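You operate a simulated robot arm through the tools that you are given. There is no shell and no other tool. Be economical: measure what you need, move in short steps, check, and stop when the job is done.

You are at the controls of a simulated robot arm. One attempt, no reset.

Task
Slide the teal box to the flip stop, then put the scuffed and smeared cans in.
Fine: flip stop down first; it stays down. Set down upright: scuffed can, smeared can.

The check looks at the end state, three seconds after you hand in, the way a careful person would. Anything else that was tipped, shoved, dropped, spilled or broken makes it a failure.

Robot
A 6-joint arm with a four-finger gripper on a trunk, on a base that drives. Base frame: it is fixed to the floor where the robot stands at the start and does not move with it; the origin is under the middle of the robot, x ahead of it, y to its left, z up; the surface under the hand at the start is at about z = 880. Readings come in mm, degrees, newtons and seconds.
With the tool pointing down near the work surface it reaches from about 420 to 920 mm from the robot's upright axis, wherever it stands. Its first joint turns from -166.0 to 166.0 degrees. Places, roughly: brown box [1250, -2750, 1250]; flip stop [800, 0, 1000]; inside of the teal box [700, 200, 900]; white palm-button [300, 300, 1000]. Payload 3.43 kg.
The TCP is the grasp point between the finger pads, 30 mm short of the fingertips. In the tool frame z runs along the fingers and y along their closing line. Largest opening 120 mm; the body of the gripper starts 85 mm behind the TCP.
Orientation is that of the tool frame in the base frame, as a unit quaternion [w, x, y, z]. With the fingers straight down and closing along the base's y, the tool's x points along the base's -x, its y along +y and its z along -z.

Tools
- The arm moves only by the tool jog_arm. Its argument "plan" is a list of rows, each a list of 6 numbers: the shift along the tool's x, y, z in mm, then the turn, a rotation vector about the tool's x, y, z in degrees. In form: [[dx, dy, dz, rx, ry, rz], ...]. A call has 1 to 12 rows; each row shifts and turns the commanded pose from where the row before left it, along the tool's axes as they then stand. "claw" is the closure, from 0 (fully open) to 1 (shut), set as the call begins (left out, the last holds). A row lasts 0.2 s, in which the tool goes at most 50 mm and 8.6 degrees; a call with a longer step from one row to the next is refused whole, and so is a gripper value outside its range. Where a pose cannot be reached the arm comes as near as it can. A force on the tool above 90 N (or 10 N above the force at the start of the call, whichever is more), or a blocked arm, ends the call early, and 0.2 s more pass. Each finger halts on what it meets, pressing with about 26 N; the grip force reading is that of the motor and also rises with nothing between the fingers. The clock runs only during rows and for 0.2 s after the last one: add rows that do not move to give the fingers time. The reply holds the time, the measured pose of the TCP, the force on the tool along the base axes, the opening and the grip force, in the units named above and with some noise, with the torque about the TCP (base axes, N m) and any sound that the robot's microphone picked up, and new pictures: "pictures" is both (left out), scene, wrist or none.
- Cameras (640 x 400 px; columns grow to the right, rows downward): "scene" is now at [68.5, 179.7, 1619.6]; the picture's right is [-0.22, -0.97, 0.00], its down [-0.45, 0.10, -0.88] and it looks along [0.86, -0.20, -0.47] (base axes); focal length 214 px, centre (320, 200). "wrist" rides on the gripper at [71, -17, -121] in the tool frame; the picture's right is [0.23, 0.97, 0.00], its down [-0.81, 0.19, -0.55] and it looks along [-0.54, 0.13, 0.83] (tool axes); focal length 275 px, centre (320, 200).
- raise_lower(by): slides the trunk up (or, below 0, down) by that many mm; the arm and the scene camera ride with it, the base frame stays. It gives what a move gives, with no picture.
- steer(legs): drives the robot by 1 to 6 legs, each [ahead, left, turn to the left] in mm, mm and degrees, along the robot's own axes; the way and the turn of a leg run together, so that a leg with both is an arc; at most 1500 mm and 180 degrees a leg. The arm and the cameras ride along, it lands a little off, and it stops where it bumps. It gives what a move gives, and a new picture of the scene camera.
- pan_tilt(pan, tilt): turns the head with the scene camera to pan (to the left, within 120 degrees either way) and tilt (down, from -29 to 69), counted from straight ahead of the robot. It gives what a move gives, and a new picture of the scene camera.
- point_at(camera, pixels): for up to 12 pixels [column, row] of the newest picture of that camera ("zoom" is the newest enlarged one), the place [x, y, z] in the base frame of the surface seen there, good to about 2 mm. The clock stands still meanwhile.
- enlarge(camera, box): a new picture of the part [left, top, right, bottom] of that camera's present view, enlarged. The clock stands still meanwhile.
- job_done(): hands the job in; it is judged then, once.

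Keep the steps short. Do not move on a guess: measure, check each grasp and each placing, and mend mistakes. In all there are 80 turns and 260 pictures (those below and enlarged ones count). Leave the gripper open and the arm clear of the work at the hand-in unless told otherwise, and finish with a single line.

The tools are called by a JSON object that holds its "method" and its "body". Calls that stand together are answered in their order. jog_arm: Moves the arm, as the interface text tells. Its arguments: {"type":"object","properties":{"plan":{"type":"array","items":{"type":"array","items":{"type":"number"}}},"claw":{"type":"number"},"pictures":{"type":"string","enum":["both","scene","wrist","none"]}},"required":["plan"]} The other tools are called the same way: raise_lower (by) slides the trunk up or down; steer (legs) drives the base; pan_tilt (pan, tilt) turns the head that bears the scene camera; point_at (camera, pixels) gives the place of the surface under pixels of a picture; enlarge (camera, box) takes an enlarged picture of a part of a camera's view; job_done () hands the job in.

At the start:

```text
time: 0.0
tool_pos: [510.7, 197.6, 1180.6]
tcp_rot: [0.001, 0.0, 1.0, 0.0]
contact_force: [-0.1, 0.0, -0.2]
torque: [-0.02, 0.01, -0.03]
grip_width: 120.2
grip_force: 0.2
trunk travel left (down, up): [-175.0, 365.0]
robot x, y, heading: [-1.1, 2.4, 0.2]
head pan, tilt: [21.8, 68.8]
```

scene: 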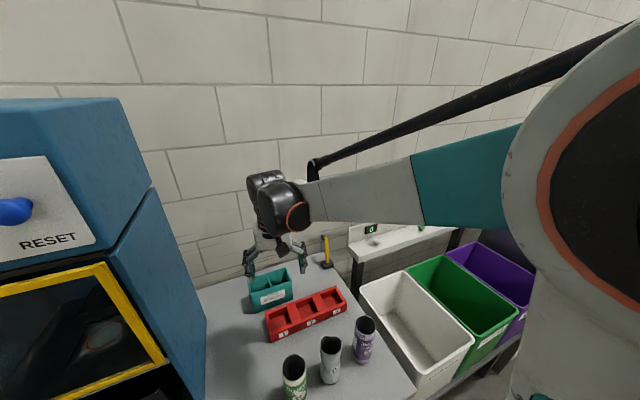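
wrist: 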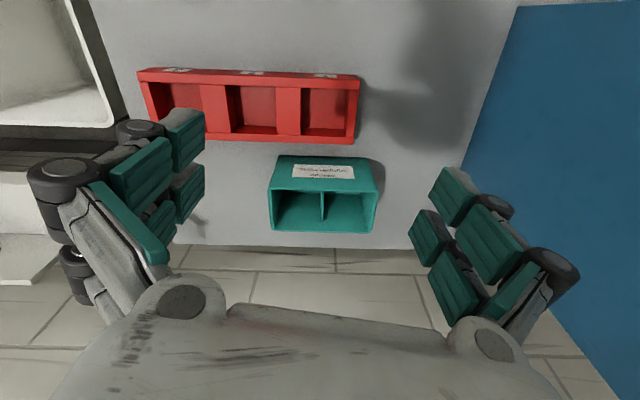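

I see a teal box at about (270,290), a red tray in front of it and three cans nearby. First I'll enlarge the table area to read the labels and find the flip stop.

{"method": "enlarge", "body": {"camera": "scene", "box": [200, 220, 420, 400]}}

{"method": "enlarge", "body": {"camera": "wrist", "box": [120, 40, 420, 260]}}

{"method": "point_at", "body": {"camera": "scene", "pixels": [[327, 262], [326, 240], [371, 229], [270, 298], [294, 365], [330, 345], [365, 325], [240, 330]]}}

```text
2.22 times, centred on (310, 310) of scene
```

zoom: 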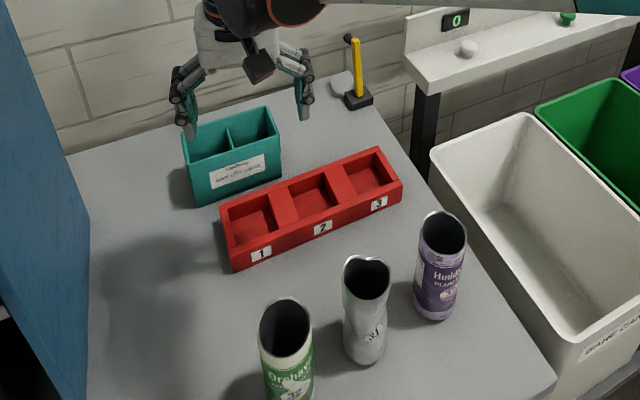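

```text
1.82 times, centred on (270, 150) of wrist
```

zoom: 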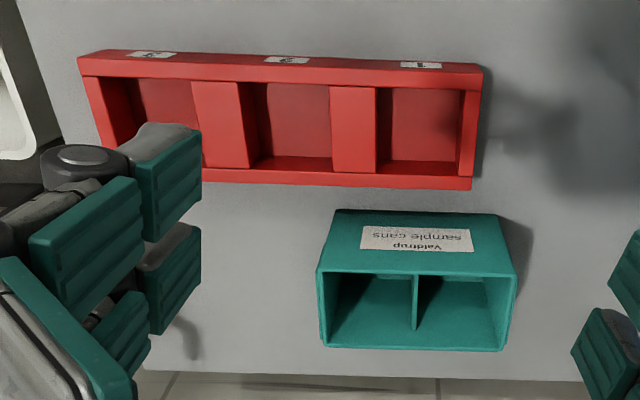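

```text
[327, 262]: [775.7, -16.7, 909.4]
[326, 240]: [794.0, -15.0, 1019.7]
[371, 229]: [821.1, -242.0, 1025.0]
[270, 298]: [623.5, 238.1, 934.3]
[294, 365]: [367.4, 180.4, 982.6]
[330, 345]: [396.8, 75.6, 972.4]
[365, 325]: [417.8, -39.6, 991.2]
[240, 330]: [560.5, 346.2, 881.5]
```

Next I'll get a better look at the cans and the yellow lever by tilting the head down.

{"method": "pan_tilt", "body": {"pan": 0, "tilt": 50}}

```text
time: 0.8
tool_pos: [511.8, 197.5, 1179.1]
tcp_rot: [0.001, -0.001, 1.0, 0.0]
contact_force: [-0.6, 0.9, -0.6]
torque: [-0.01, -0.01, 0.04]
grip_width: 120.3
grip_force: 0.1
trunk travel left (down, up): [-175.0, 365.0]
robot x, y, heading: [-0.7, -1.2, -0.1]
head pan, tilt: [0.0, 50.0]
```

scene: 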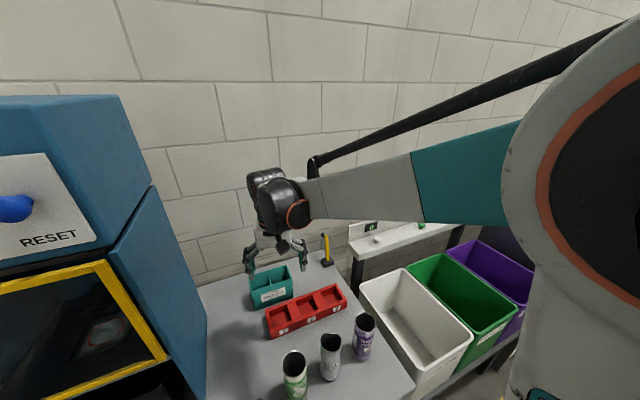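

The head readout changed but the picture barely did. I'll check whether the head really moves.

{"method": "pan_tilt", "body": {"pan": -10, "tilt": 60}}

{"method": "enlarge", "body": {"camera": "scene", "box": [260, 300, 400, 400]}}

{"method": "enlarge", "body": {"camera": "scene", "box": [290, 215, 390, 280]}}

```text
time: 1.6
tool_pos: [511.8, 198.4, 1179.6]
tcp_rot: [0.001, 0.0, 1.0, 0.0]
contact_force: [-0.5, 0.3, -0.3]
torque: [-0.02, 0.01, 0.01]
grip_width: 120.1
grip_force: 0.1
trunk travel left (down, up): [-175.0, 365.0]
robot x, y, heading: [1.2, -0.4, -0.2]
head pan, tilt: [-10.0, 60.0]
```

scene: 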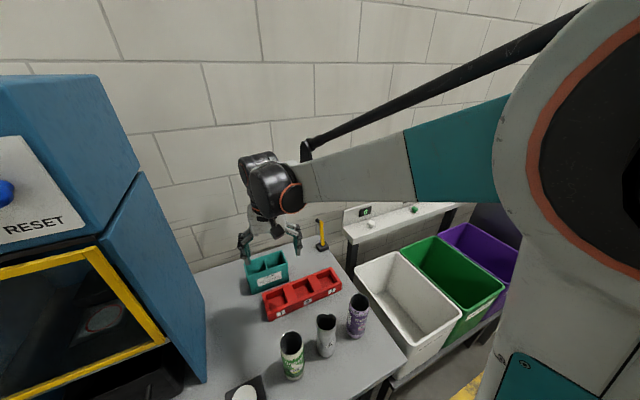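

```text
4.00 times, centred on (330, 350) of scene
```

zoom: 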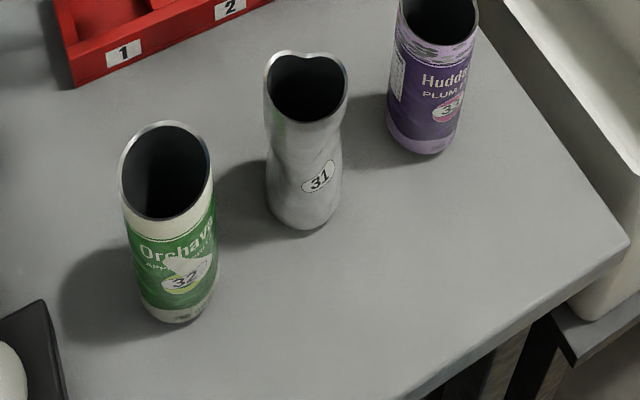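

```text
6.15 times, centred on (340, 248) of scene
```

zoom: 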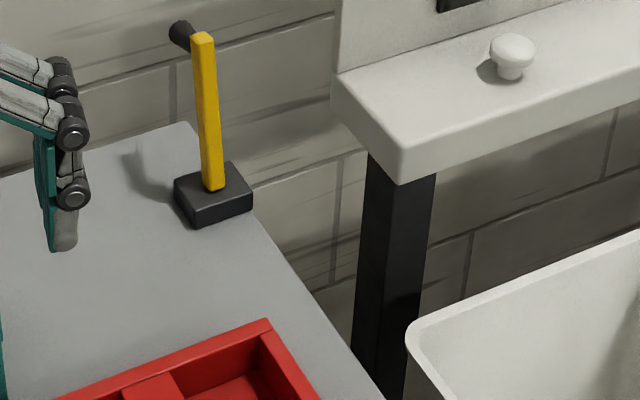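

The head is moving, just with some lag. Next I'll zoom in on the machine window, the labels and the bins.

{"method": "pan_tilt", "body": {"pan": 20, "tilt": 60}}

{"method": "enlarge", "body": {"camera": "scene", "box": [0, 80, 300, 400]}}

{"method": "enlarge", "body": {"camera": "scene", "box": [330, 190, 560, 400]}}

```text
time: 2.5
tool_pos: [511.8, 198.0, 1179.4]
tcp_rot: [0.001, 0.0, 1.0, 0.0]
contact_force: [-0.6, -0.5, -0.4]
torque: [-0.04, 0.01, 0.01]
grip_width: 120.1
grip_force: 0.0
trunk travel left (down, up): [-175.0, 365.0]
robot x, y, heading: [-3.3, 0.5, -0.0]
head pan, tilt: [20.0, 60.0]
```

scene: 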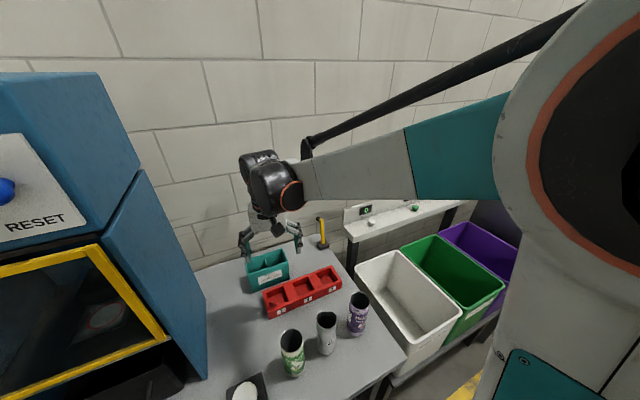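

```text
1.25 times, centred on (150, 240) of scene
```

zoom: 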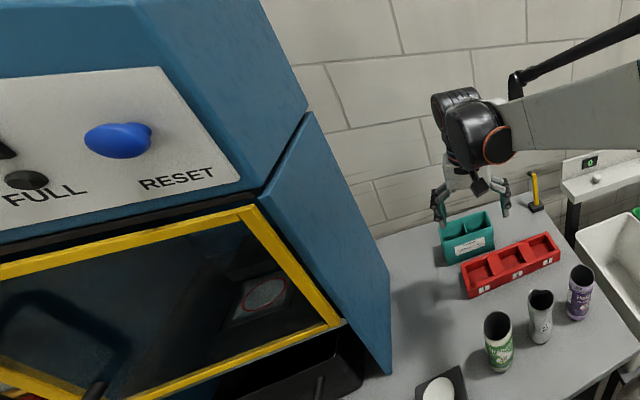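

```text
1.90 times, centred on (445, 295) of scene
```

zoom: 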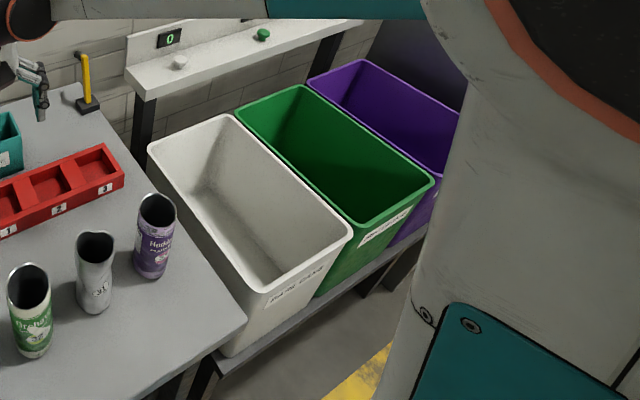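

The head isn't following the commanded pan. I'll try a large one to see what it really does.

{"method": "pan_tilt", "body": {"pan": 90, "tilt": 30}}

```text
time: 3.9
tool_pos: [510.7, 197.7, 1180.1]
tcp_rot: [0.001, 0.0, 1.0, 0.0]
contact_force: [0.2, -0.4, -0.5]
torque: [0.0, -0.02, 0.02]
grip_width: 120.3
grip_force: 0.1
trunk travel left (down, up): [-175.0, 365.0]
robot x, y, heading: [0.3, -1.0, -0.0]
head pan, tilt: [90.0, 30.0]
```

scene: 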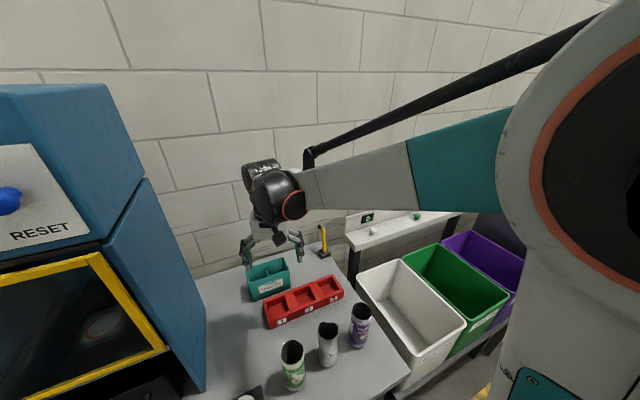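

The head drive hardly responds, so I'll rely on zooms and the wrist camera. Zooming in on each can.

{"method": "enlarge", "body": {"camera": "scene", "box": [270, 335, 320, 395]}}

{"method": "enlarge", "body": {"camera": "scene", "box": [335, 295, 385, 355]}}

{"method": "enlarge", "body": {"camera": "scene", "box": [305, 315, 350, 375]}}

{"method": "enlarge", "body": {"camera": "scene", "box": [60, 280, 180, 400]}}

```text
6.67 times, centred on (295, 365) of scene
```

zoom: 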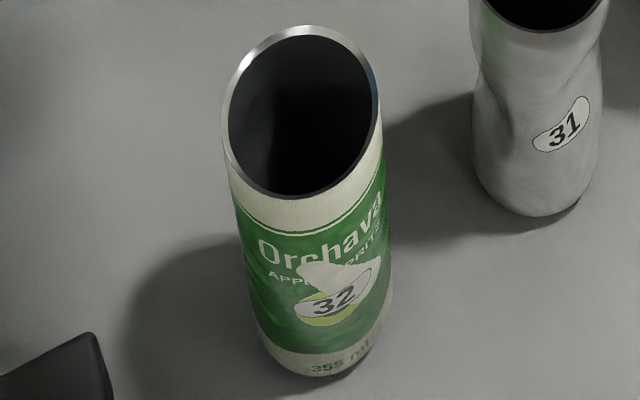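

```text
6.67 times, centred on (360, 325) of scene
```

zoom: 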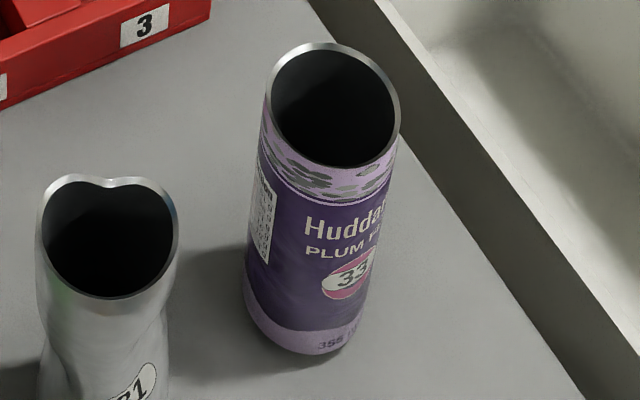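

```text
6.67 times, centred on (328, 345) of scene
```

zoom: 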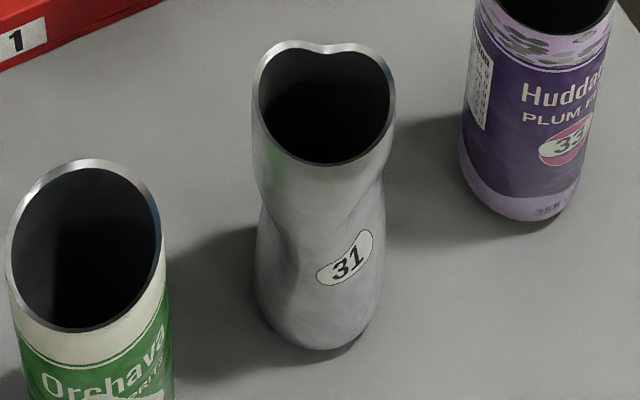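

```text
3.33 times, centred on (120, 340) of scene
```

zoom: 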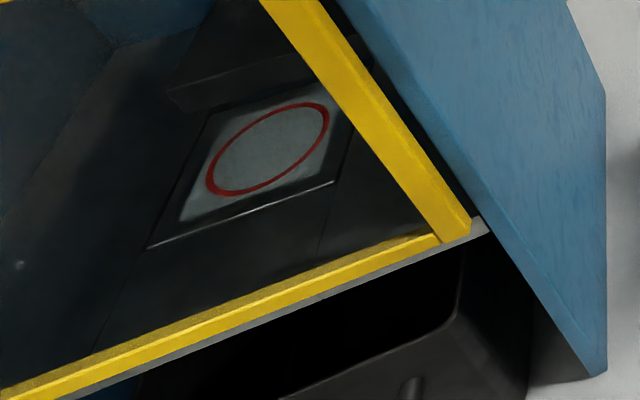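

Can 33 (purple) has grey scuff patches, and can 32 (green) has a pale smear over its print. Can 31 is dented. Now I'll measure the box, lever, tray and cans.

{"method": "enlarge", "body": {"camera": "scene", "box": [235, 220, 355, 335]}}

```text
3.48 times, centred on (295, 278) of scene
```

zoom: 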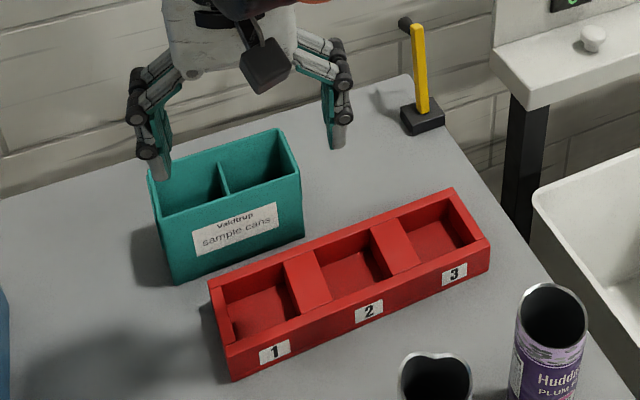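

{"method": "point_at", "body": {"camera": "zoom", "pixels": [[160, 212], [299, 176], [175, 280], [303, 237], [276, 130], [222, 165], [418, 30], [424, 106], [405, 23], [405, 128], [442, 126], [412, 104]]}}

{"method": "point_at", "body": {"camera": "zoom", "pixels": [[209, 285], [455, 190], [489, 242], [232, 345], [488, 272], [195, 200], [250, 185], [410, 78], [552, 345], [435, 362]]}}

{"method": "enlarge", "body": {"camera": "scene", "box": [305, 210, 345, 270]}}

```text
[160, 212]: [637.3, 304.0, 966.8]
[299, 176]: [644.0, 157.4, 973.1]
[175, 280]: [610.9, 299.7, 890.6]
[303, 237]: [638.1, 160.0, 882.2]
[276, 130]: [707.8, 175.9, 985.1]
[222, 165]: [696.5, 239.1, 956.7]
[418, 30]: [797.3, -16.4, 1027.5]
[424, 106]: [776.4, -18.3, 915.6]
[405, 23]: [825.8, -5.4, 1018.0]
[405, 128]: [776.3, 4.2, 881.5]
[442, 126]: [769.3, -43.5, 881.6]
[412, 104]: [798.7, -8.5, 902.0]
```

```text
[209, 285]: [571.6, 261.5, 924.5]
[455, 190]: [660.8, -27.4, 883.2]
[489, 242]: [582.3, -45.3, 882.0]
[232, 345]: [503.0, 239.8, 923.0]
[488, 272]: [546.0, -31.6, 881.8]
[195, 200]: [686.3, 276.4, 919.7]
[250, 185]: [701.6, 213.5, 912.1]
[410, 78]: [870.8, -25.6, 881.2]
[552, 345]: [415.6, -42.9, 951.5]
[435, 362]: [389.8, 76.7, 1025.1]
```

```text
6.67 times, centred on (325, 240) of scene
```

zoom: 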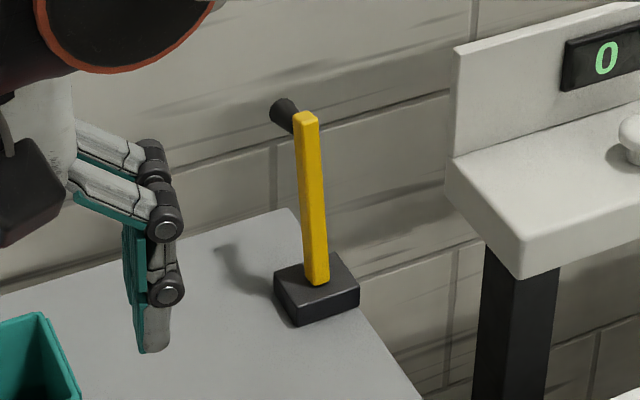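

The lever stands at about (785,-17), leans back slightly, and has a knob on its far side near z=1018. It should flip towards the robot. I'll move the hand above and in front of it for a close wrist view.

{"method": "jog_arm", "body": {"plan": [[-21.5, -36, 4, 0, 0, 0], [-21.5, -36, 4, 0, 0, 0], [-21.5, -36, 4, 0, 0, 0], [-21.5, -36, 4, 0, 0, 0], [-21.5, -36, 4, 0, 0, 0], [-21.5, -36, 4, 0, 0, 0], [0, 0, 0, 0, 0, 0]], "claw": 0}}

```text
time: 5.5
tool_pos: [639.7, -20.4, 1154.3]
tcp_rot: [0.002, 0.0, 1.0, 0.0]
contact_force: [0.8, 0.5, 0.2]
torque: [0.04, 0.04, 0.05]
grip_width: 120.0
grip_force: 0.0
trunk travel left (down, up): [-175.0, 365.0]
robot x, y, heading: [0.6, 0.3, -0.1]
head pan, tilt: [90.0, 30.0]
```

scene: 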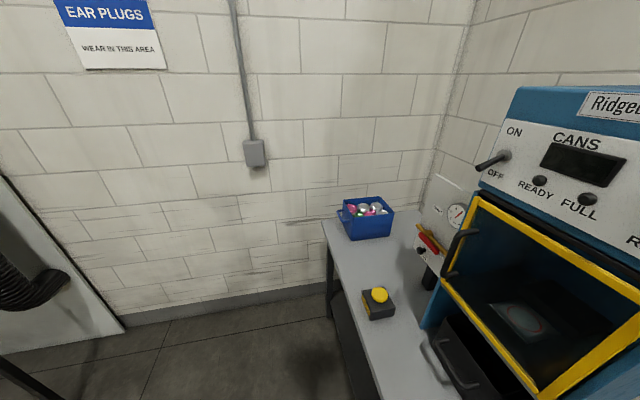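
wrist: 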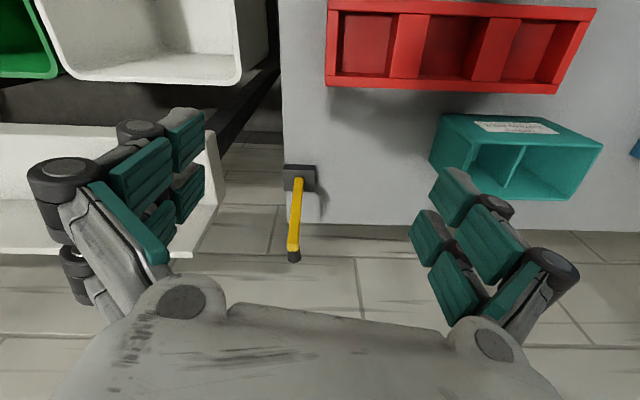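

The head does move, but its picture shows up late. I'll aim it back at the table and zoom the wrist view on the lever.

{"method": "pan_tilt", "body": {"pan": 0, "tilt": 45}}

{"method": "enlarge", "body": {"camera": "wrist", "box": [240, 120, 400, 280]}}

{"method": "point_at", "body": {"camera": "wrist", "pixels": [[299, 182], [293, 244], [294, 257], [285, 185], [314, 175], [290, 258], [296, 215], [443, 116], [602, 145], [430, 162], [571, 198], [336, 80]]}}

{"method": "point_at", "body": {"camera": "wrist", "pixels": [[476, 144], [522, 147], [568, 152], [553, 92], [328, 82], [450, 310], [300, 290]]}}

```text
time: 7.2
tool_pos: [639.8, -20.0, 1154.9]
tcp_rot: [0.001, 0.0, 1.0, 0.0]
contact_force: [0.3, -0.4, 0.1]
torque: [-0.01, -0.01, -0.01]
grip_width: 120.0
grip_force: 0.1
trunk travel left (down, up): [-175.0, 365.0]
robot x, y, heading: [-2.0, -1.9, -0.1]
head pan, tilt: [0.0, 45.0]
```

scene: 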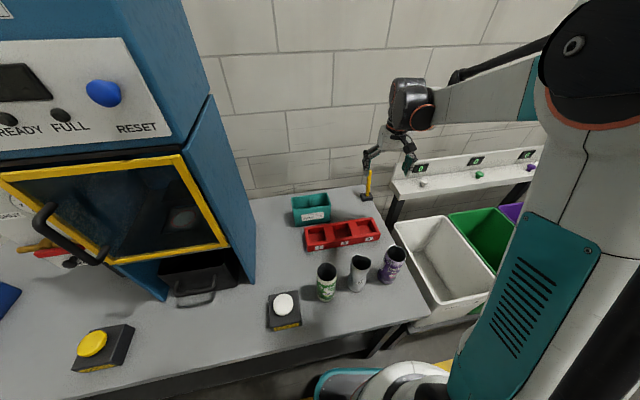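

```text
2.50 times, centred on (320, 200) of wrist
```

zoom: 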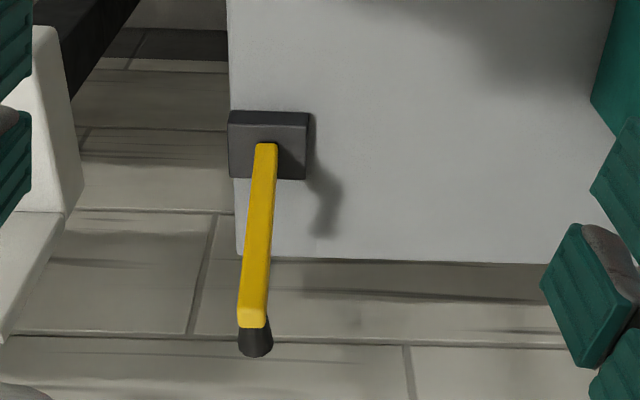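

```text
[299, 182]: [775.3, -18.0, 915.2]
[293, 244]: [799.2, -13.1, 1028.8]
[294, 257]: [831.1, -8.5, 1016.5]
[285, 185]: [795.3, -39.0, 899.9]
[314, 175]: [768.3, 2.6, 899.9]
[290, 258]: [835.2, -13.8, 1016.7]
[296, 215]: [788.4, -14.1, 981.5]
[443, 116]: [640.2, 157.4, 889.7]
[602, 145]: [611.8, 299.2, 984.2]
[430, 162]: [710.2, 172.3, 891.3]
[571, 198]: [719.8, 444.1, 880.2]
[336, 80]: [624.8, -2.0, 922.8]
```

```text
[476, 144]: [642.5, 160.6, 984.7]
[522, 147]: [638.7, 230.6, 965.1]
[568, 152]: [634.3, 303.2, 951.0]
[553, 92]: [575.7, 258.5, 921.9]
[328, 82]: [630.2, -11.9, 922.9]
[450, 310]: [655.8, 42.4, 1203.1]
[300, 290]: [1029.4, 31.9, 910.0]
```

The lever, box and tray are all turned by about 12°. So the slide direction is u=(0.208,-0.978) and the away direction is v=(0.978,0.208). The knob ends at about (835,-13,1017). Keeping high, I'll yaw the tool 12°, shut the fingers and move behind the knob.

{"method": "jog_arm", "body": {"plan": [[0, 0, 0, 0, 0, -6], [0, 0, 0, 0, 0, -6], [-46, -6, 0, 0, 0, 0], [-46, -6, 0, 0, 0, 0], [-46, -6, 0, 0, 0, 0], [-46, -6, 0, 0, 0, 0], [-46, -6, 0, 0, 0, 0], [0, 0, 0, 0, 0, 0]], "claw": 1}}

{"method": "enlarge", "body": {"camera": "scene", "box": [320, 130, 440, 220]}}

```text
time: 9.0
tool_pos: [870.2, 1.6, 1154.5]
tcp_rot: [0.0, -0.104, 0.995, 0.001]
contact_force: [0.5, 0.3, 0.3]
torque: [0.0, 0.04, 0.0]
grip_width: 0.0
grip_force: 25.9
trunk travel left (down, up): [-175.0, 365.0]
robot x, y, heading: [-2.0, 3.0, 0.2]
head pan, tilt: [0.0, 45.0]
```

scene: 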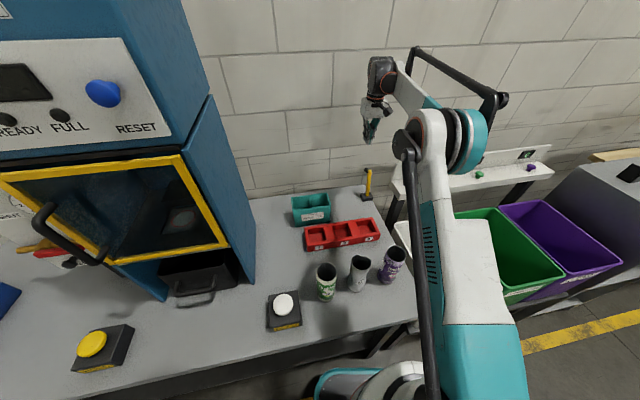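
wrist: 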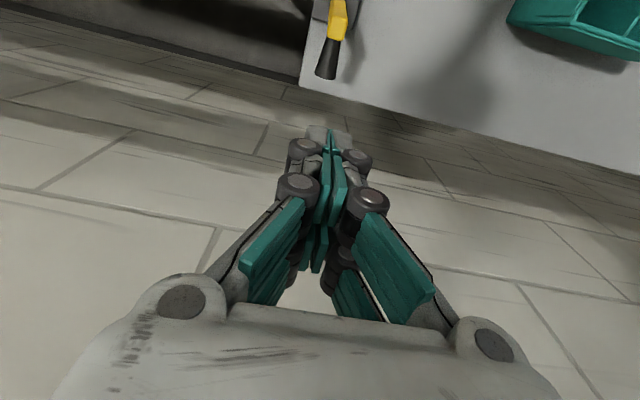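

```text
4.44 times, centred on (380, 175) of scene
```

zoom: 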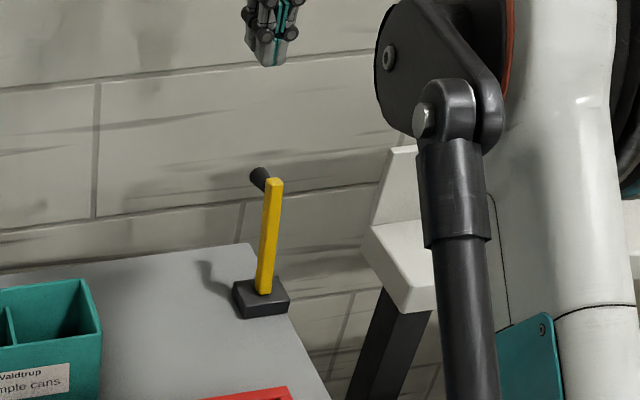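

The fingers are behind the knob in plan and aligned with it. Now I'll descend to TCP z of about 1010.

{"method": "jog_arm", "body": {"plan": [[0, 0, 40, 0, 0, 0], [0, 0, 40, 0, 0, 0], [0, 0, 40, 0, 0, 0], [0, 0, 25, 0, 0, 0], [0, 0, 0, 0, 0, 0]], "pictures": "wrist"}}

{"method": "point_at", "body": {"camera": "wrist", "pixels": [[322, 145], [325, 60]]}}

```text
time: 10.2
tool_pos: [869.5, 1.0, 1008.5]
tcp_rot: [0.001, -0.105, 0.994, -0.001]
contact_force: [-0.1, -0.1, -0.7]
torque: [0.02, -0.02, 0.01]
grip_width: 0.0
grip_force: 25.8
trunk travel left (down, up): [-175.0, 365.0]
robot x, y, heading: [3.1, -3.8, 0.1]
head pan, tilt: [0.0, 45.0]
```

wrist: 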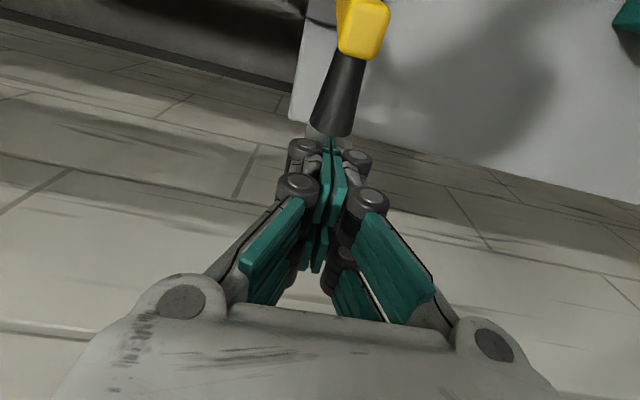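

```text
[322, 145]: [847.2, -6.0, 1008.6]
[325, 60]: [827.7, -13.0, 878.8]
```

The knob lies right in front of the fingers. I'll pull it towards the robot gently by 60 mm.

{"method": "jog_arm", "body": {"plan": [[10, 0, 0, 0, 0, 0], [10, 0, 0, 0, 0, 0], [10, 0, 0, 0, 0, 0], [10, 0, 0, 0, 0, 0], [10, 0, 0, 0, 0, 0], [10, 0, 0, 0, 0, 0]]}}

```text
time: 11.6
tool_pos: [812.6, -11.4, 1010.7]
tcp_rot: [0.001, -0.105, 0.994, 0.0]
contact_force: [-1.4, -0.1, 0.2]
torque: [-0.01, 0.0, 0.0]
grip_width: 0.1
grip_force: 26.3
trunk travel left (down, up): [-175.0, 365.0]
robot x, y, heading: [-0.6, -0.8, -0.2]
head pan, tilt: [0.0, 45.0]
```

scene: 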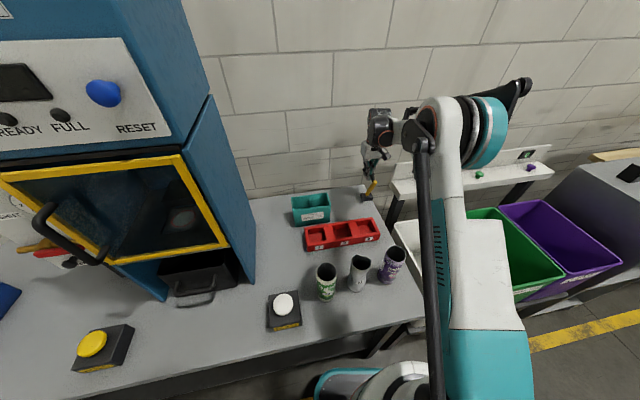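
wrist: 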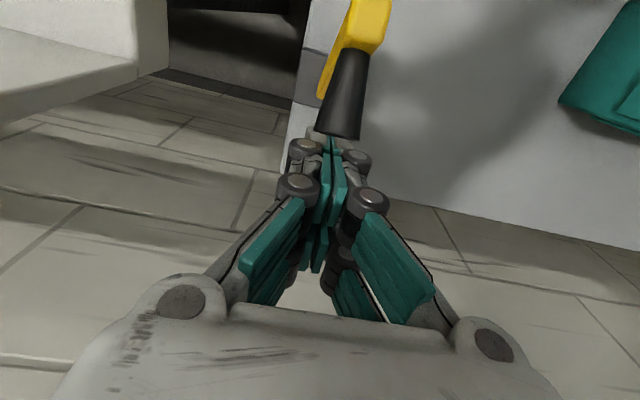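

The lever moves easily (1.4 N). I'll keep pulling, with a slight descent.

{"method": "jog_arm", "body": {"plan": [[12, 0, 0, 0, 0, 0], [12, 0, 0, 0, 0, 0], [12, 0, 2, 0, 0, 0], [12, 0, 4, 0, 0, 0], [12, 0, 4, 0, 0, 0], [12, 0, 6, 0, 0, 0]]}}

{"method": "enlarge", "body": {"camera": "scene", "box": [320, 130, 440, 220]}}

```text
time: 13.0
tool_pos: [742.1, -28.1, 995.6]
tcp_rot: [0.001, -0.105, 0.995, 0.001]
contact_force: [-0.3, -0.2, 0.6]
torque: [0.01, 0.05, 0.02]
grip_width: 0.0
grip_force: 26.2
trunk travel left (down, up): [-175.0, 365.0]
robot x, y, heading: [0.2, 0.9, -0.0]
head pan, tilt: [0.0, 45.0]
```

scene: 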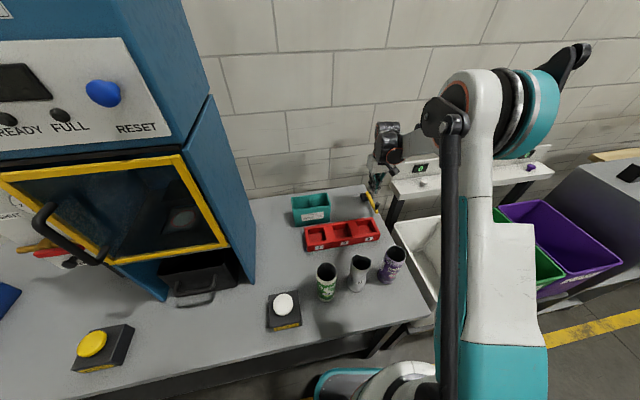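
wrist: 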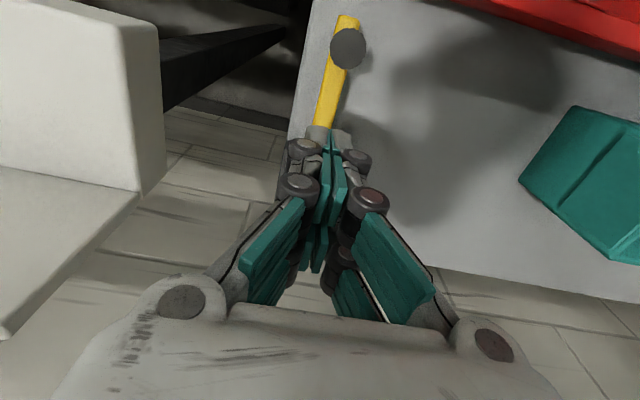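

```text
4.44 times, centred on (380, 175) of scene
```

zoom: 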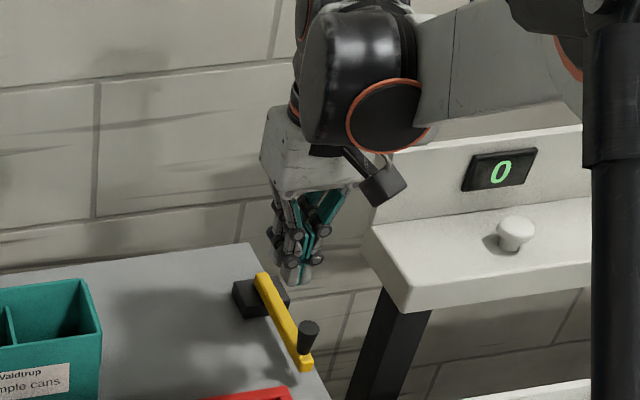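

The lever has fallen flat with its knob upward. I'll measure how level it is.

{"method": "point_at", "body": {"camera": "zoom", "pixels": [[264, 280], [285, 322], [303, 357], [310, 327], [290, 348], [262, 292]]}}

{"method": "point_at", "body": {"camera": "wrist", "pixels": [[344, 24], [326, 110], [348, 50]]}}

```text
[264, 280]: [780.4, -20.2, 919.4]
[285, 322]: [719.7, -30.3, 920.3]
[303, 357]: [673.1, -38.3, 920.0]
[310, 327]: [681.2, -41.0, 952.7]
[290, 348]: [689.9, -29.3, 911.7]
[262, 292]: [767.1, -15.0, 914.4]
```

```text
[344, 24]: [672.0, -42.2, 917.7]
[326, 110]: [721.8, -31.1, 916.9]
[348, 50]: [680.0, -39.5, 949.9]
```

The lever is level, top at z=920, so it is fully down. Before sliding the box I'll check how close the blue cabinet is on its left.

{"method": "point_at", "body": {"camera": "scene", "pixels": [[235, 180], [245, 230], [253, 275], [222, 140], [215, 105], [293, 200], [293, 223], [299, 226], [330, 220], [329, 196]]}}

{"method": "jog_arm", "body": {"plan": [[0, 0, -40, 0, 0, 0], [0, 0, -40, 0, 0, 0], [0, 0, -40, 0, 0, 0], [0, 0, -35, 0, 0, 0]], "pictures": "wrist"}}

```text
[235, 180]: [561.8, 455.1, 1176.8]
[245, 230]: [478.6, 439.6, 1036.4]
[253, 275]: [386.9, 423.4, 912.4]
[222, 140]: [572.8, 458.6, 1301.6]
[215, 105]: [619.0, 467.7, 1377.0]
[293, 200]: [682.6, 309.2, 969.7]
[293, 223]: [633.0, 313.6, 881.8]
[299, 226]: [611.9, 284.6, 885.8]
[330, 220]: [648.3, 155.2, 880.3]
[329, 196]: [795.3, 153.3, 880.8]
```

```text
time: 14.0
tool_pos: [740.9, -26.6, 1150.0]
tcp_rot: [0.0, -0.104, 0.995, 0.0]
contact_force: [-0.8, 0.1, 0.2]
torque: [-0.01, 0.05, 0.01]
grip_width: 0.0
grip_force: 25.9
trunk travel left (down, up): [-175.0, 365.0]
robot x, y, heading: [-2.1, 0.7, -0.1]
head pan, tilt: [0.0, 45.0]
```

wrist: 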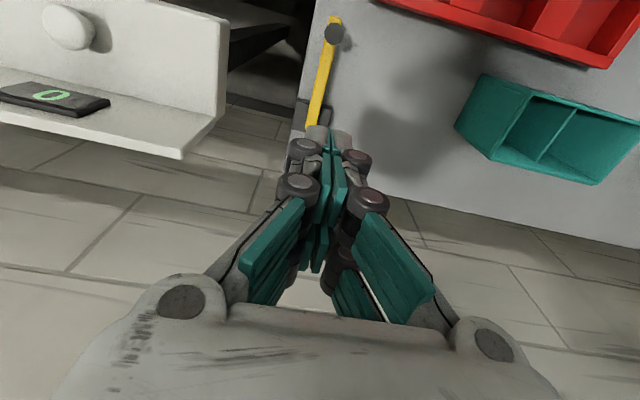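

The cabinet face is at u≈-330 and the box's left end is at u≈-165. I'll move across high to u=-195, v=694. There I'll yaw 90° so the two fingers span the box's end wall, with the camera on the box side.

{"method": "jog_arm", "body": {"plan": [[3, 47, 0, 0, 0, 0], [3, 47, 0, 0, 0, 0], [3, 47, 0, 0, 0, 0], [3, 47, 0, 0, 0, 0], [3, 47, 0, 0, 0, 0], [3, 47, 0, 0, 0, 0], [3, 47, 0, 0, 0, 0], [4, 46, 0, 0, 0, 0]], "claw": 0.667, "pictures": "none"}}

{"method": "jog_arm", "body": {"plan": [[0, 0, 0, 0, 0, -8.2], [0, 0, 0, 0, 0, -8.2], [0, 0, 0, 0, 0, -8.2], [0, 0, 0, 0, 0, -8.2], [0, 0, 0, 0, 0, -8.2], [0, 0, 0, 0, 0, -8.2], [0, 0, 0, 0, 0, -8.2], [0, 0, 0, 0, 0, -8.2], [0, 0, 0, 0, 0, -8.2], [0, 0, 0, 0, 0, -8.2], [0, 0, 0, 0, 0, -8.0], [0, 0, 0, 0, 0, 0]]}}

```text
time: 15.8
tool_pos: [638.3, 333.4, 1150.6]
tcp_rot: [0.002, -0.104, 0.995, -0.001]
contact_force: [0.0, -0.2, -0.1]
torque: [-0.02, 0.0, 0.01]
grip_width: 40.3
grip_force: 0.0
trunk travel left (down, up): [-175.0, 365.0]
robot x, y, heading: [3.3, -1.2, 0.2]
head pan, tilt: [0.0, 45.0]
```

```text
time: 18.4
tool_pos: [639.2, 333.0, 1150.1]
tcp_rot: [-0.001, 0.778, -0.629, 0.0]
contact_force: [-0.6, -0.1, -0.1]
torque: [0.03, -0.01, -0.03]
grip_width: 40.0
grip_force: 0.0
trunk travel left (down, up): [-175.0, 365.0]
robot x, y, heading: [-1.0, -1.9, -0.1]
head pan, tilt: [0.0, 45.0]
```

scene: 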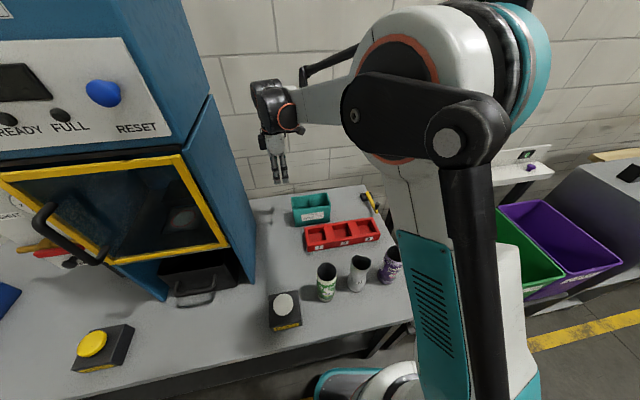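
wrist: 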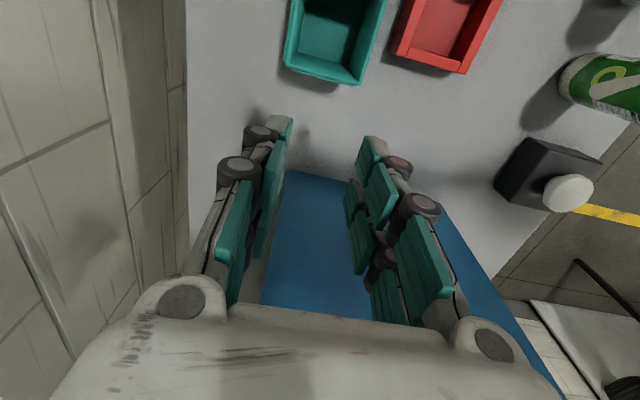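

Measuring the near end of the box from this view.

{"method": "point_at", "body": {"camera": "wrist", "pixels": [[290, 66], [356, 78], [322, 78], [287, 62], [360, 80]]}}

```text
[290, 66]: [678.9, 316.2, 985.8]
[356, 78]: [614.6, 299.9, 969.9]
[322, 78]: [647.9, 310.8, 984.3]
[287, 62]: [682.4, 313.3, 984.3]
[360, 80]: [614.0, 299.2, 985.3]
```

The box end is at u≈-166, v≈696, and the fingers will be 16 mm clear of it. Descending to TCP z of about 938.

{"method": "jog_arm", "body": {"plan": [[0, 0, 45, 0, 0, 0], [0, 0, 45, 0, 0, 0], [0, 0, 45, 0, 0, 0], [0, -2, 42, 0, 0, 0], [0, 0, 35, 0, 0, 0], [0, 0, 0, 0, 0, 0]]}}

```text
time: 19.8
tool_pos: [640.6, 335.4, 938.2]
tcp_rot: [0.0, 0.777, -0.629, 0.0]
contact_force: [0.1, 0.1, -0.1]
torque: [-0.02, 0.02, -0.01]
grip_width: 39.9
grip_force: 0.1
trunk travel left (down, up): [-175.0, 365.0]
robot x, y, heading: [-0.8, -1.3, -0.2]
head pan, tilt: [0.0, 45.0]
```

scene: 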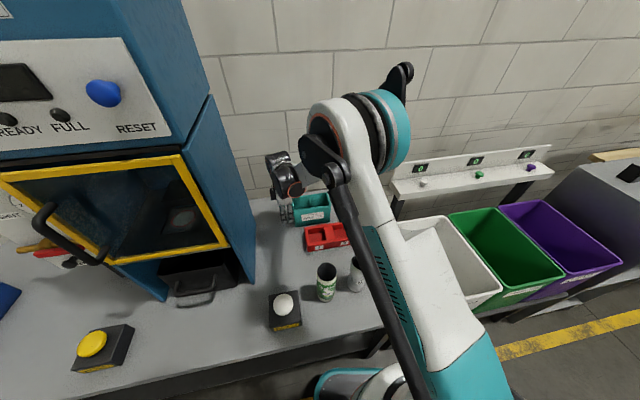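
wrist: 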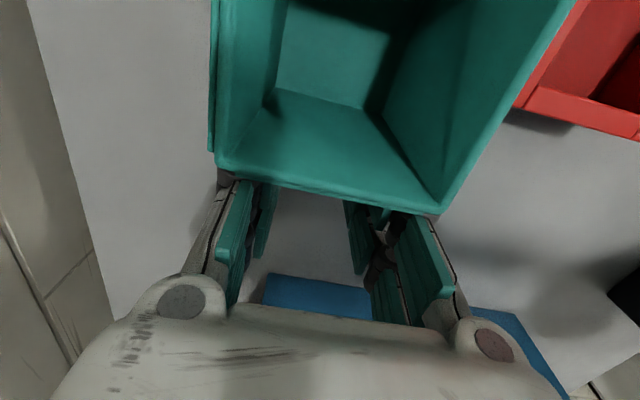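

The fingers are centred on the end wall. Pushing along u, slowly.

{"method": "jog_arm", "body": {"plan": [[10, 0, 0, 0, 0, 0], [8, 0, 0, 0, 0, 0], [8, 0, 0, 0, 0, 0], [10, 0, 0, 0, 0, 0], [10, 0, 0, 0, 0, 0], [10, 0, 0, 0, 0, 0], [10, 0, 0, 0, 0, 0], [10, 0, 0, 0, 0, 0], [10, 0, 0, 0, 0, 0], [10, 0, 0, 0, 0, 0]]}}

```text
time: 22.0
tool_pos: [659.8, 240.3, 937.5]
tcp_rot: [-0.001, 0.777, -0.629, 0.0]
contact_force: [-0.6, 0.1, -0.3]
torque: [-0.05, 0.01, -0.02]
grip_width: 40.2
grip_force: 0.0
trunk travel left (down, up): [-175.0, 365.0]
robot x, y, heading: [-4.0, 2.0, -0.0]
head pan, tilt: [0.0, 45.0]
```

scene: 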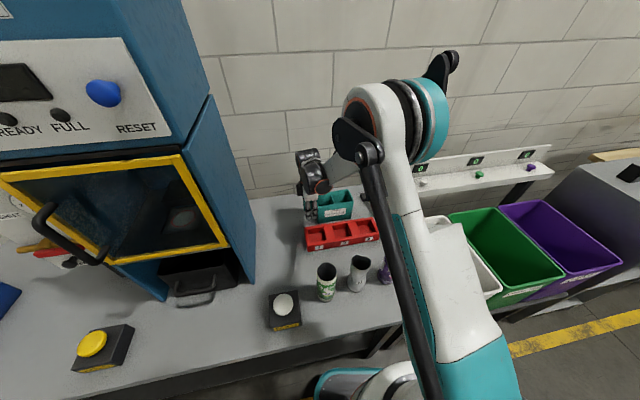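
wrist: 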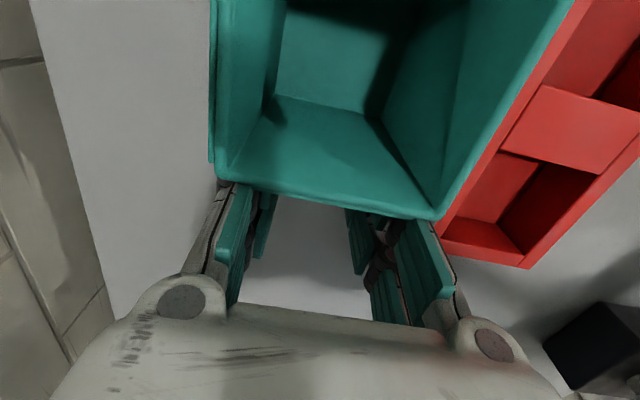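

The box is moving straight. I'll measure where its ends are now.

{"method": "point_at", "body": {"camera": "wrist", "pixels": [[225, 178], [430, 215], [330, 198]]}}

{"method": "enlarge", "body": {"camera": "scene", "box": [290, 170, 410, 260]}}

```text
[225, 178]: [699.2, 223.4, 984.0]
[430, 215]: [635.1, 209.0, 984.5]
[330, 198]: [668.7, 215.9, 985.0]
```

```text
4.44 times, centred on (350, 215) of scene
```

zoom: 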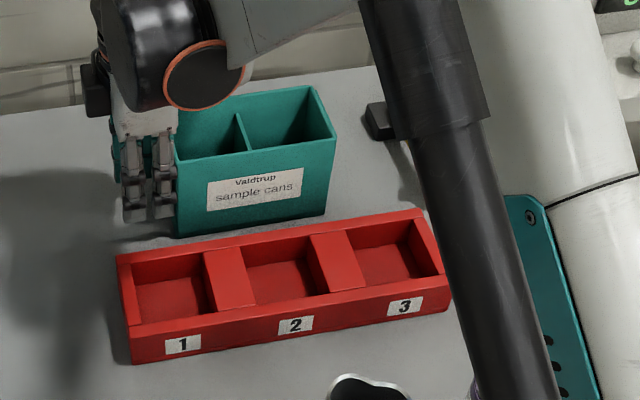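

The left end is at u≈-72, so about 100 mm remains to the lever. I'll push 85 mm more.

{"method": "jog_arm", "body": {"plan": [[10, 0, 0, 0, 0, 0], [10, 0, 0, 0, 0, 0], [10, 0, 0, 0, 0, 0], [10, 0, 0, 0, 0, 0], [10, 0, 0, 0, 0, 0], [10, 0, 0, 0, 0, 0], [10, 0, 0, 0, 0, 0], [8, 0, 0, 0, 0, 0], [7, 0, 0, 0, 0, 0], [0, 0, 0, 0, 0, 0]]}}

{"method": "enlarge", "body": {"camera": "scene", "box": [310, 160, 430, 250]}}

```text
time: 24.2
tool_pos: [680.2, 157.1, 937.8]
tcp_rot: [-0.001, 0.777, -0.63, 0.001]
contact_force: [-0.1, -0.3, 0.9]
torque: [-0.02, -0.01, 0.0]
grip_width: 40.1
grip_force: 0.0
trunk travel left (down, up): [-175.0, 365.0]
robot x, y, heading: [1.8, 0.1, 0.0]
head pan, tilt: [0.0, 45.0]
```

scene: 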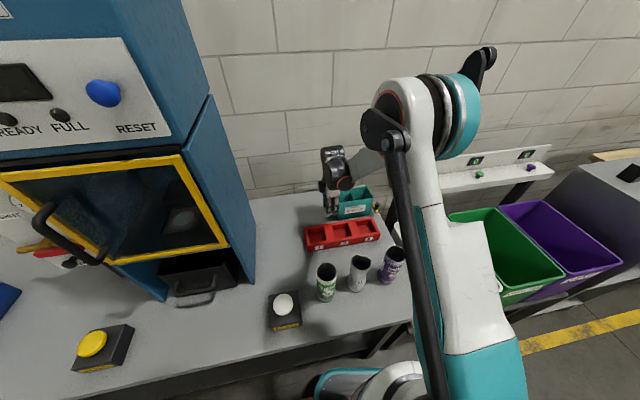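
wrist: 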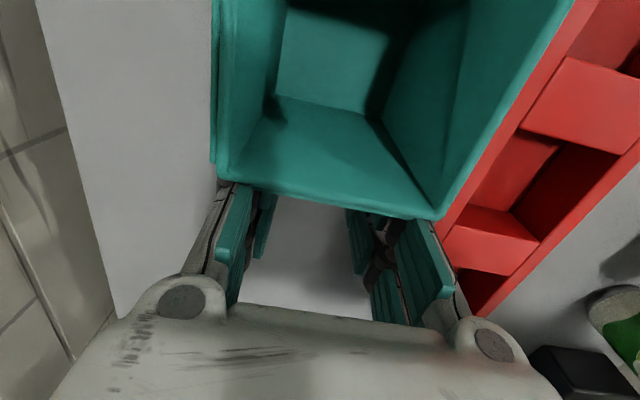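

```text
4.44 times, centred on (370, 205) of scene
```

zoom: 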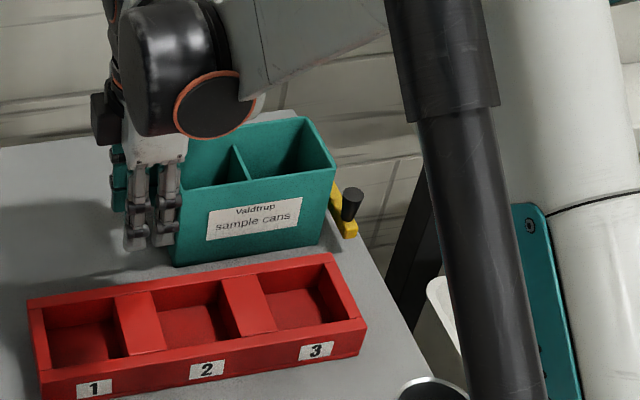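

{"method": "point_at", "body": {"camera": "zoom", "pixels": [[331, 168], [318, 238], [331, 215], [336, 215], [343, 228]]}}

{"method": "jog_arm", "body": {"plan": [[3, 0, 0, 0, 0, 0], [3, 0, 0, 0, 0, 0], [3, 0, 0, 0, 0, 0]], "pictures": "none"}}

```text
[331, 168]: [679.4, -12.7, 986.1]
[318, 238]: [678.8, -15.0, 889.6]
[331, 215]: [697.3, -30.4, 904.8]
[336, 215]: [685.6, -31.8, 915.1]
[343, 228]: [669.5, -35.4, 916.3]
```

```text
time: 25.0
tool_pos: [681.8, 148.9, 938.2]
tcp_rot: [0.0, 0.776, -0.63, 0.0]
contact_force: [-0.4, 0.4, 0.1]
torque: [0.02, 0.01, -0.01]
grip_width: 40.1
grip_force: 0.1
trunk travel left (down, up): [-175.0, 365.0]
robot x, y, heading: [-0.4, 0.0, 0.0]
head pan, tilt: [0.0, 45.0]
```

The gap was about 17 mm before that 9 mm push. I'll continue in 2 mm steps and watch the force.

{"method": "jog_arm", "body": {"plan": [[2, 0, 0, 0, 0, 0], [2, 0, 0, 0, 0, 0], [2, 0, 0, 0, 0, 0]], "pictures": "scene"}}

{"method": "enlarge", "body": {"camera": "scene", "box": [355, 180, 400, 230]}}

```text
time: 25.8
tool_pos: [683.1, 144.0, 939.1]
tcp_rot: [-0.002, 0.777, -0.629, 0.0]
contact_force: [-1.9, 5.1, 2.6]
torque: [-0.22, -0.01, -0.16]
grip_width: 39.8
grip_force: 0.0
trunk travel left (down, up): [-175.0, 365.0]
robot x, y, heading: [3.4, -3.0, -0.1]
head pan, tilt: [0.0, 45.0]
```

scene: 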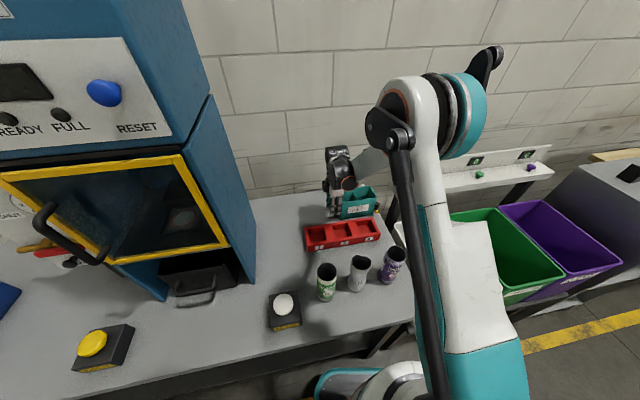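

```text
8.00 times, centred on (378, 205) of scene
```

zoom: 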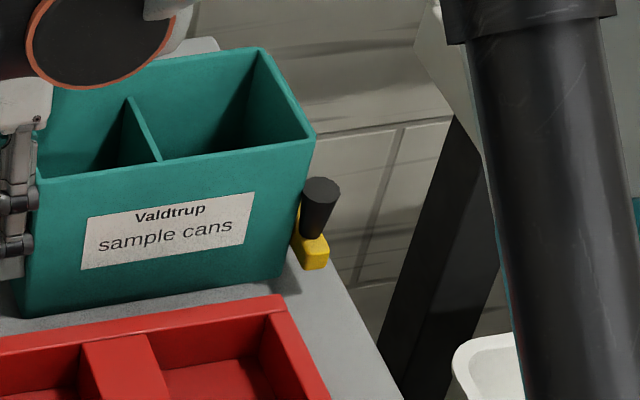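

The force rose to 5 N, so it is touching the stop. One more 2 mm to seat it square.

{"method": "jog_arm", "body": {"plan": [[1, 0, 0, 0, 0, 0], [1, 0, 0, 0, 0, 0], [0, 0, 0, 0, 0, 0]], "pictures": "wrist"}}

{"method": "point_at", "body": {"camera": "wrist", "pixels": [[228, 178], [432, 215], [330, 198]]}}

```text
time: 26.6
tool_pos: [683.0, 143.1, 938.5]
tcp_rot: [-0.001, 0.778, -0.629, 0.001]
contact_force: [-3.7, 18.4, 4.1]
torque: [-0.32, 0.16, -0.45]
grip_width: 40.2
grip_force: 0.1
trunk travel left (down, up): [-175.0, 365.0]
robot x, y, heading: [-2.3, -0.2, -0.1]
head pan, tilt: [0.0, 45.0]
```

wrist: 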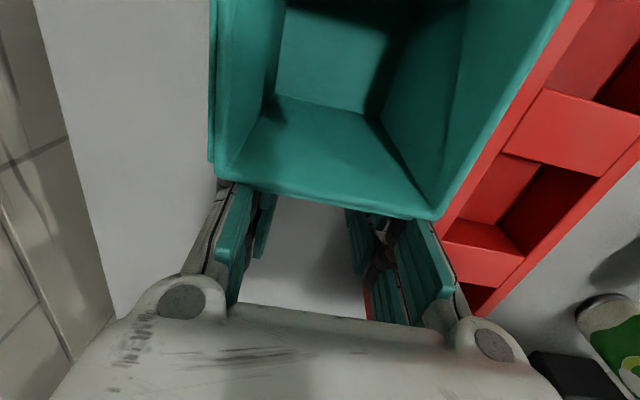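

```text
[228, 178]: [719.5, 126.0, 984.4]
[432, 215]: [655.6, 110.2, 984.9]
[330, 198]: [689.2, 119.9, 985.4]
```

The box is seated against the stop with 18 N. I'll back off and rise straight up.

{"method": "jog_arm", "body": {"plan": [[-10, 0, 0, 0, 0, 0], [-20, 0, 0, 0, 0, 0], [0, 0, -40, 0, 0, 0], [0, 0, -45, 0, 0, 0], [0, 0, -45, 0, 0, 0], [0, 0, -45, 0, 0, 0], [0, 0, -45, 0, 0, 0], [0, 0, 0, 0, 0, 0]], "claw": 0}}

{"method": "enlarge", "body": {"camera": "scene", "box": [270, 170, 420, 320]}}

```text
time: 28.4
tool_pos: [675.5, 169.0, 1158.6]
tcp_rot: [0.0, 0.777, -0.63, 0.001]
contact_force: [0.1, 0.4, 0.5]
torque: [0.0, 0.0, -0.02]
grip_width: 120.0
grip_force: 0.1
trunk travel left (down, up): [-175.0, 365.0]
robot x, y, heading: [0.9, -2.1, 0.4]
head pan, tilt: [0.0, 45.0]
```

scene: 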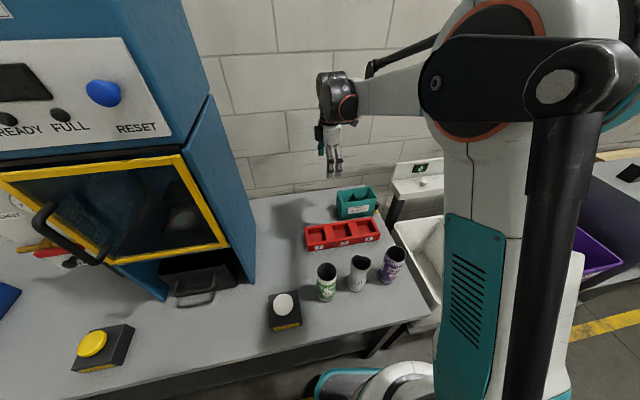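
wrist: 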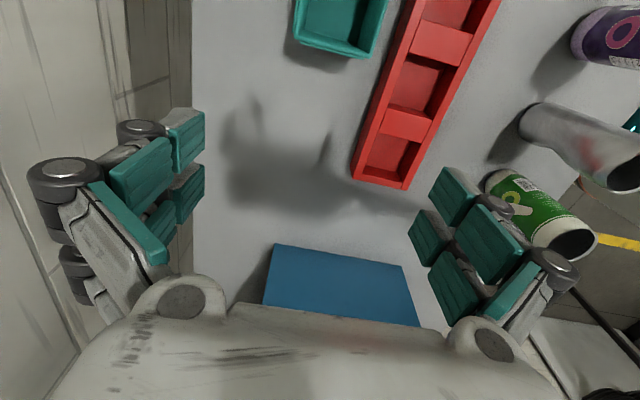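

```text
2.67 times, centred on (345, 245) of scene
```

zoom: 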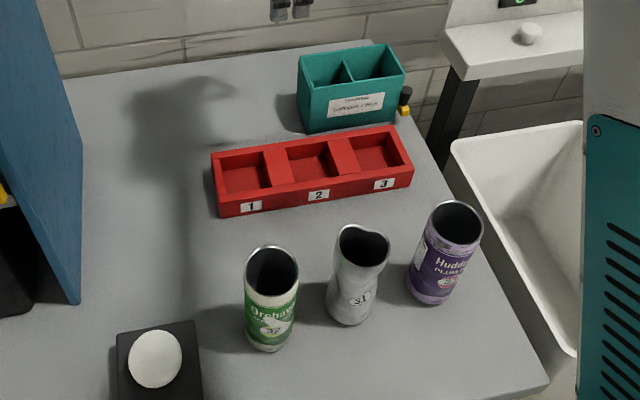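

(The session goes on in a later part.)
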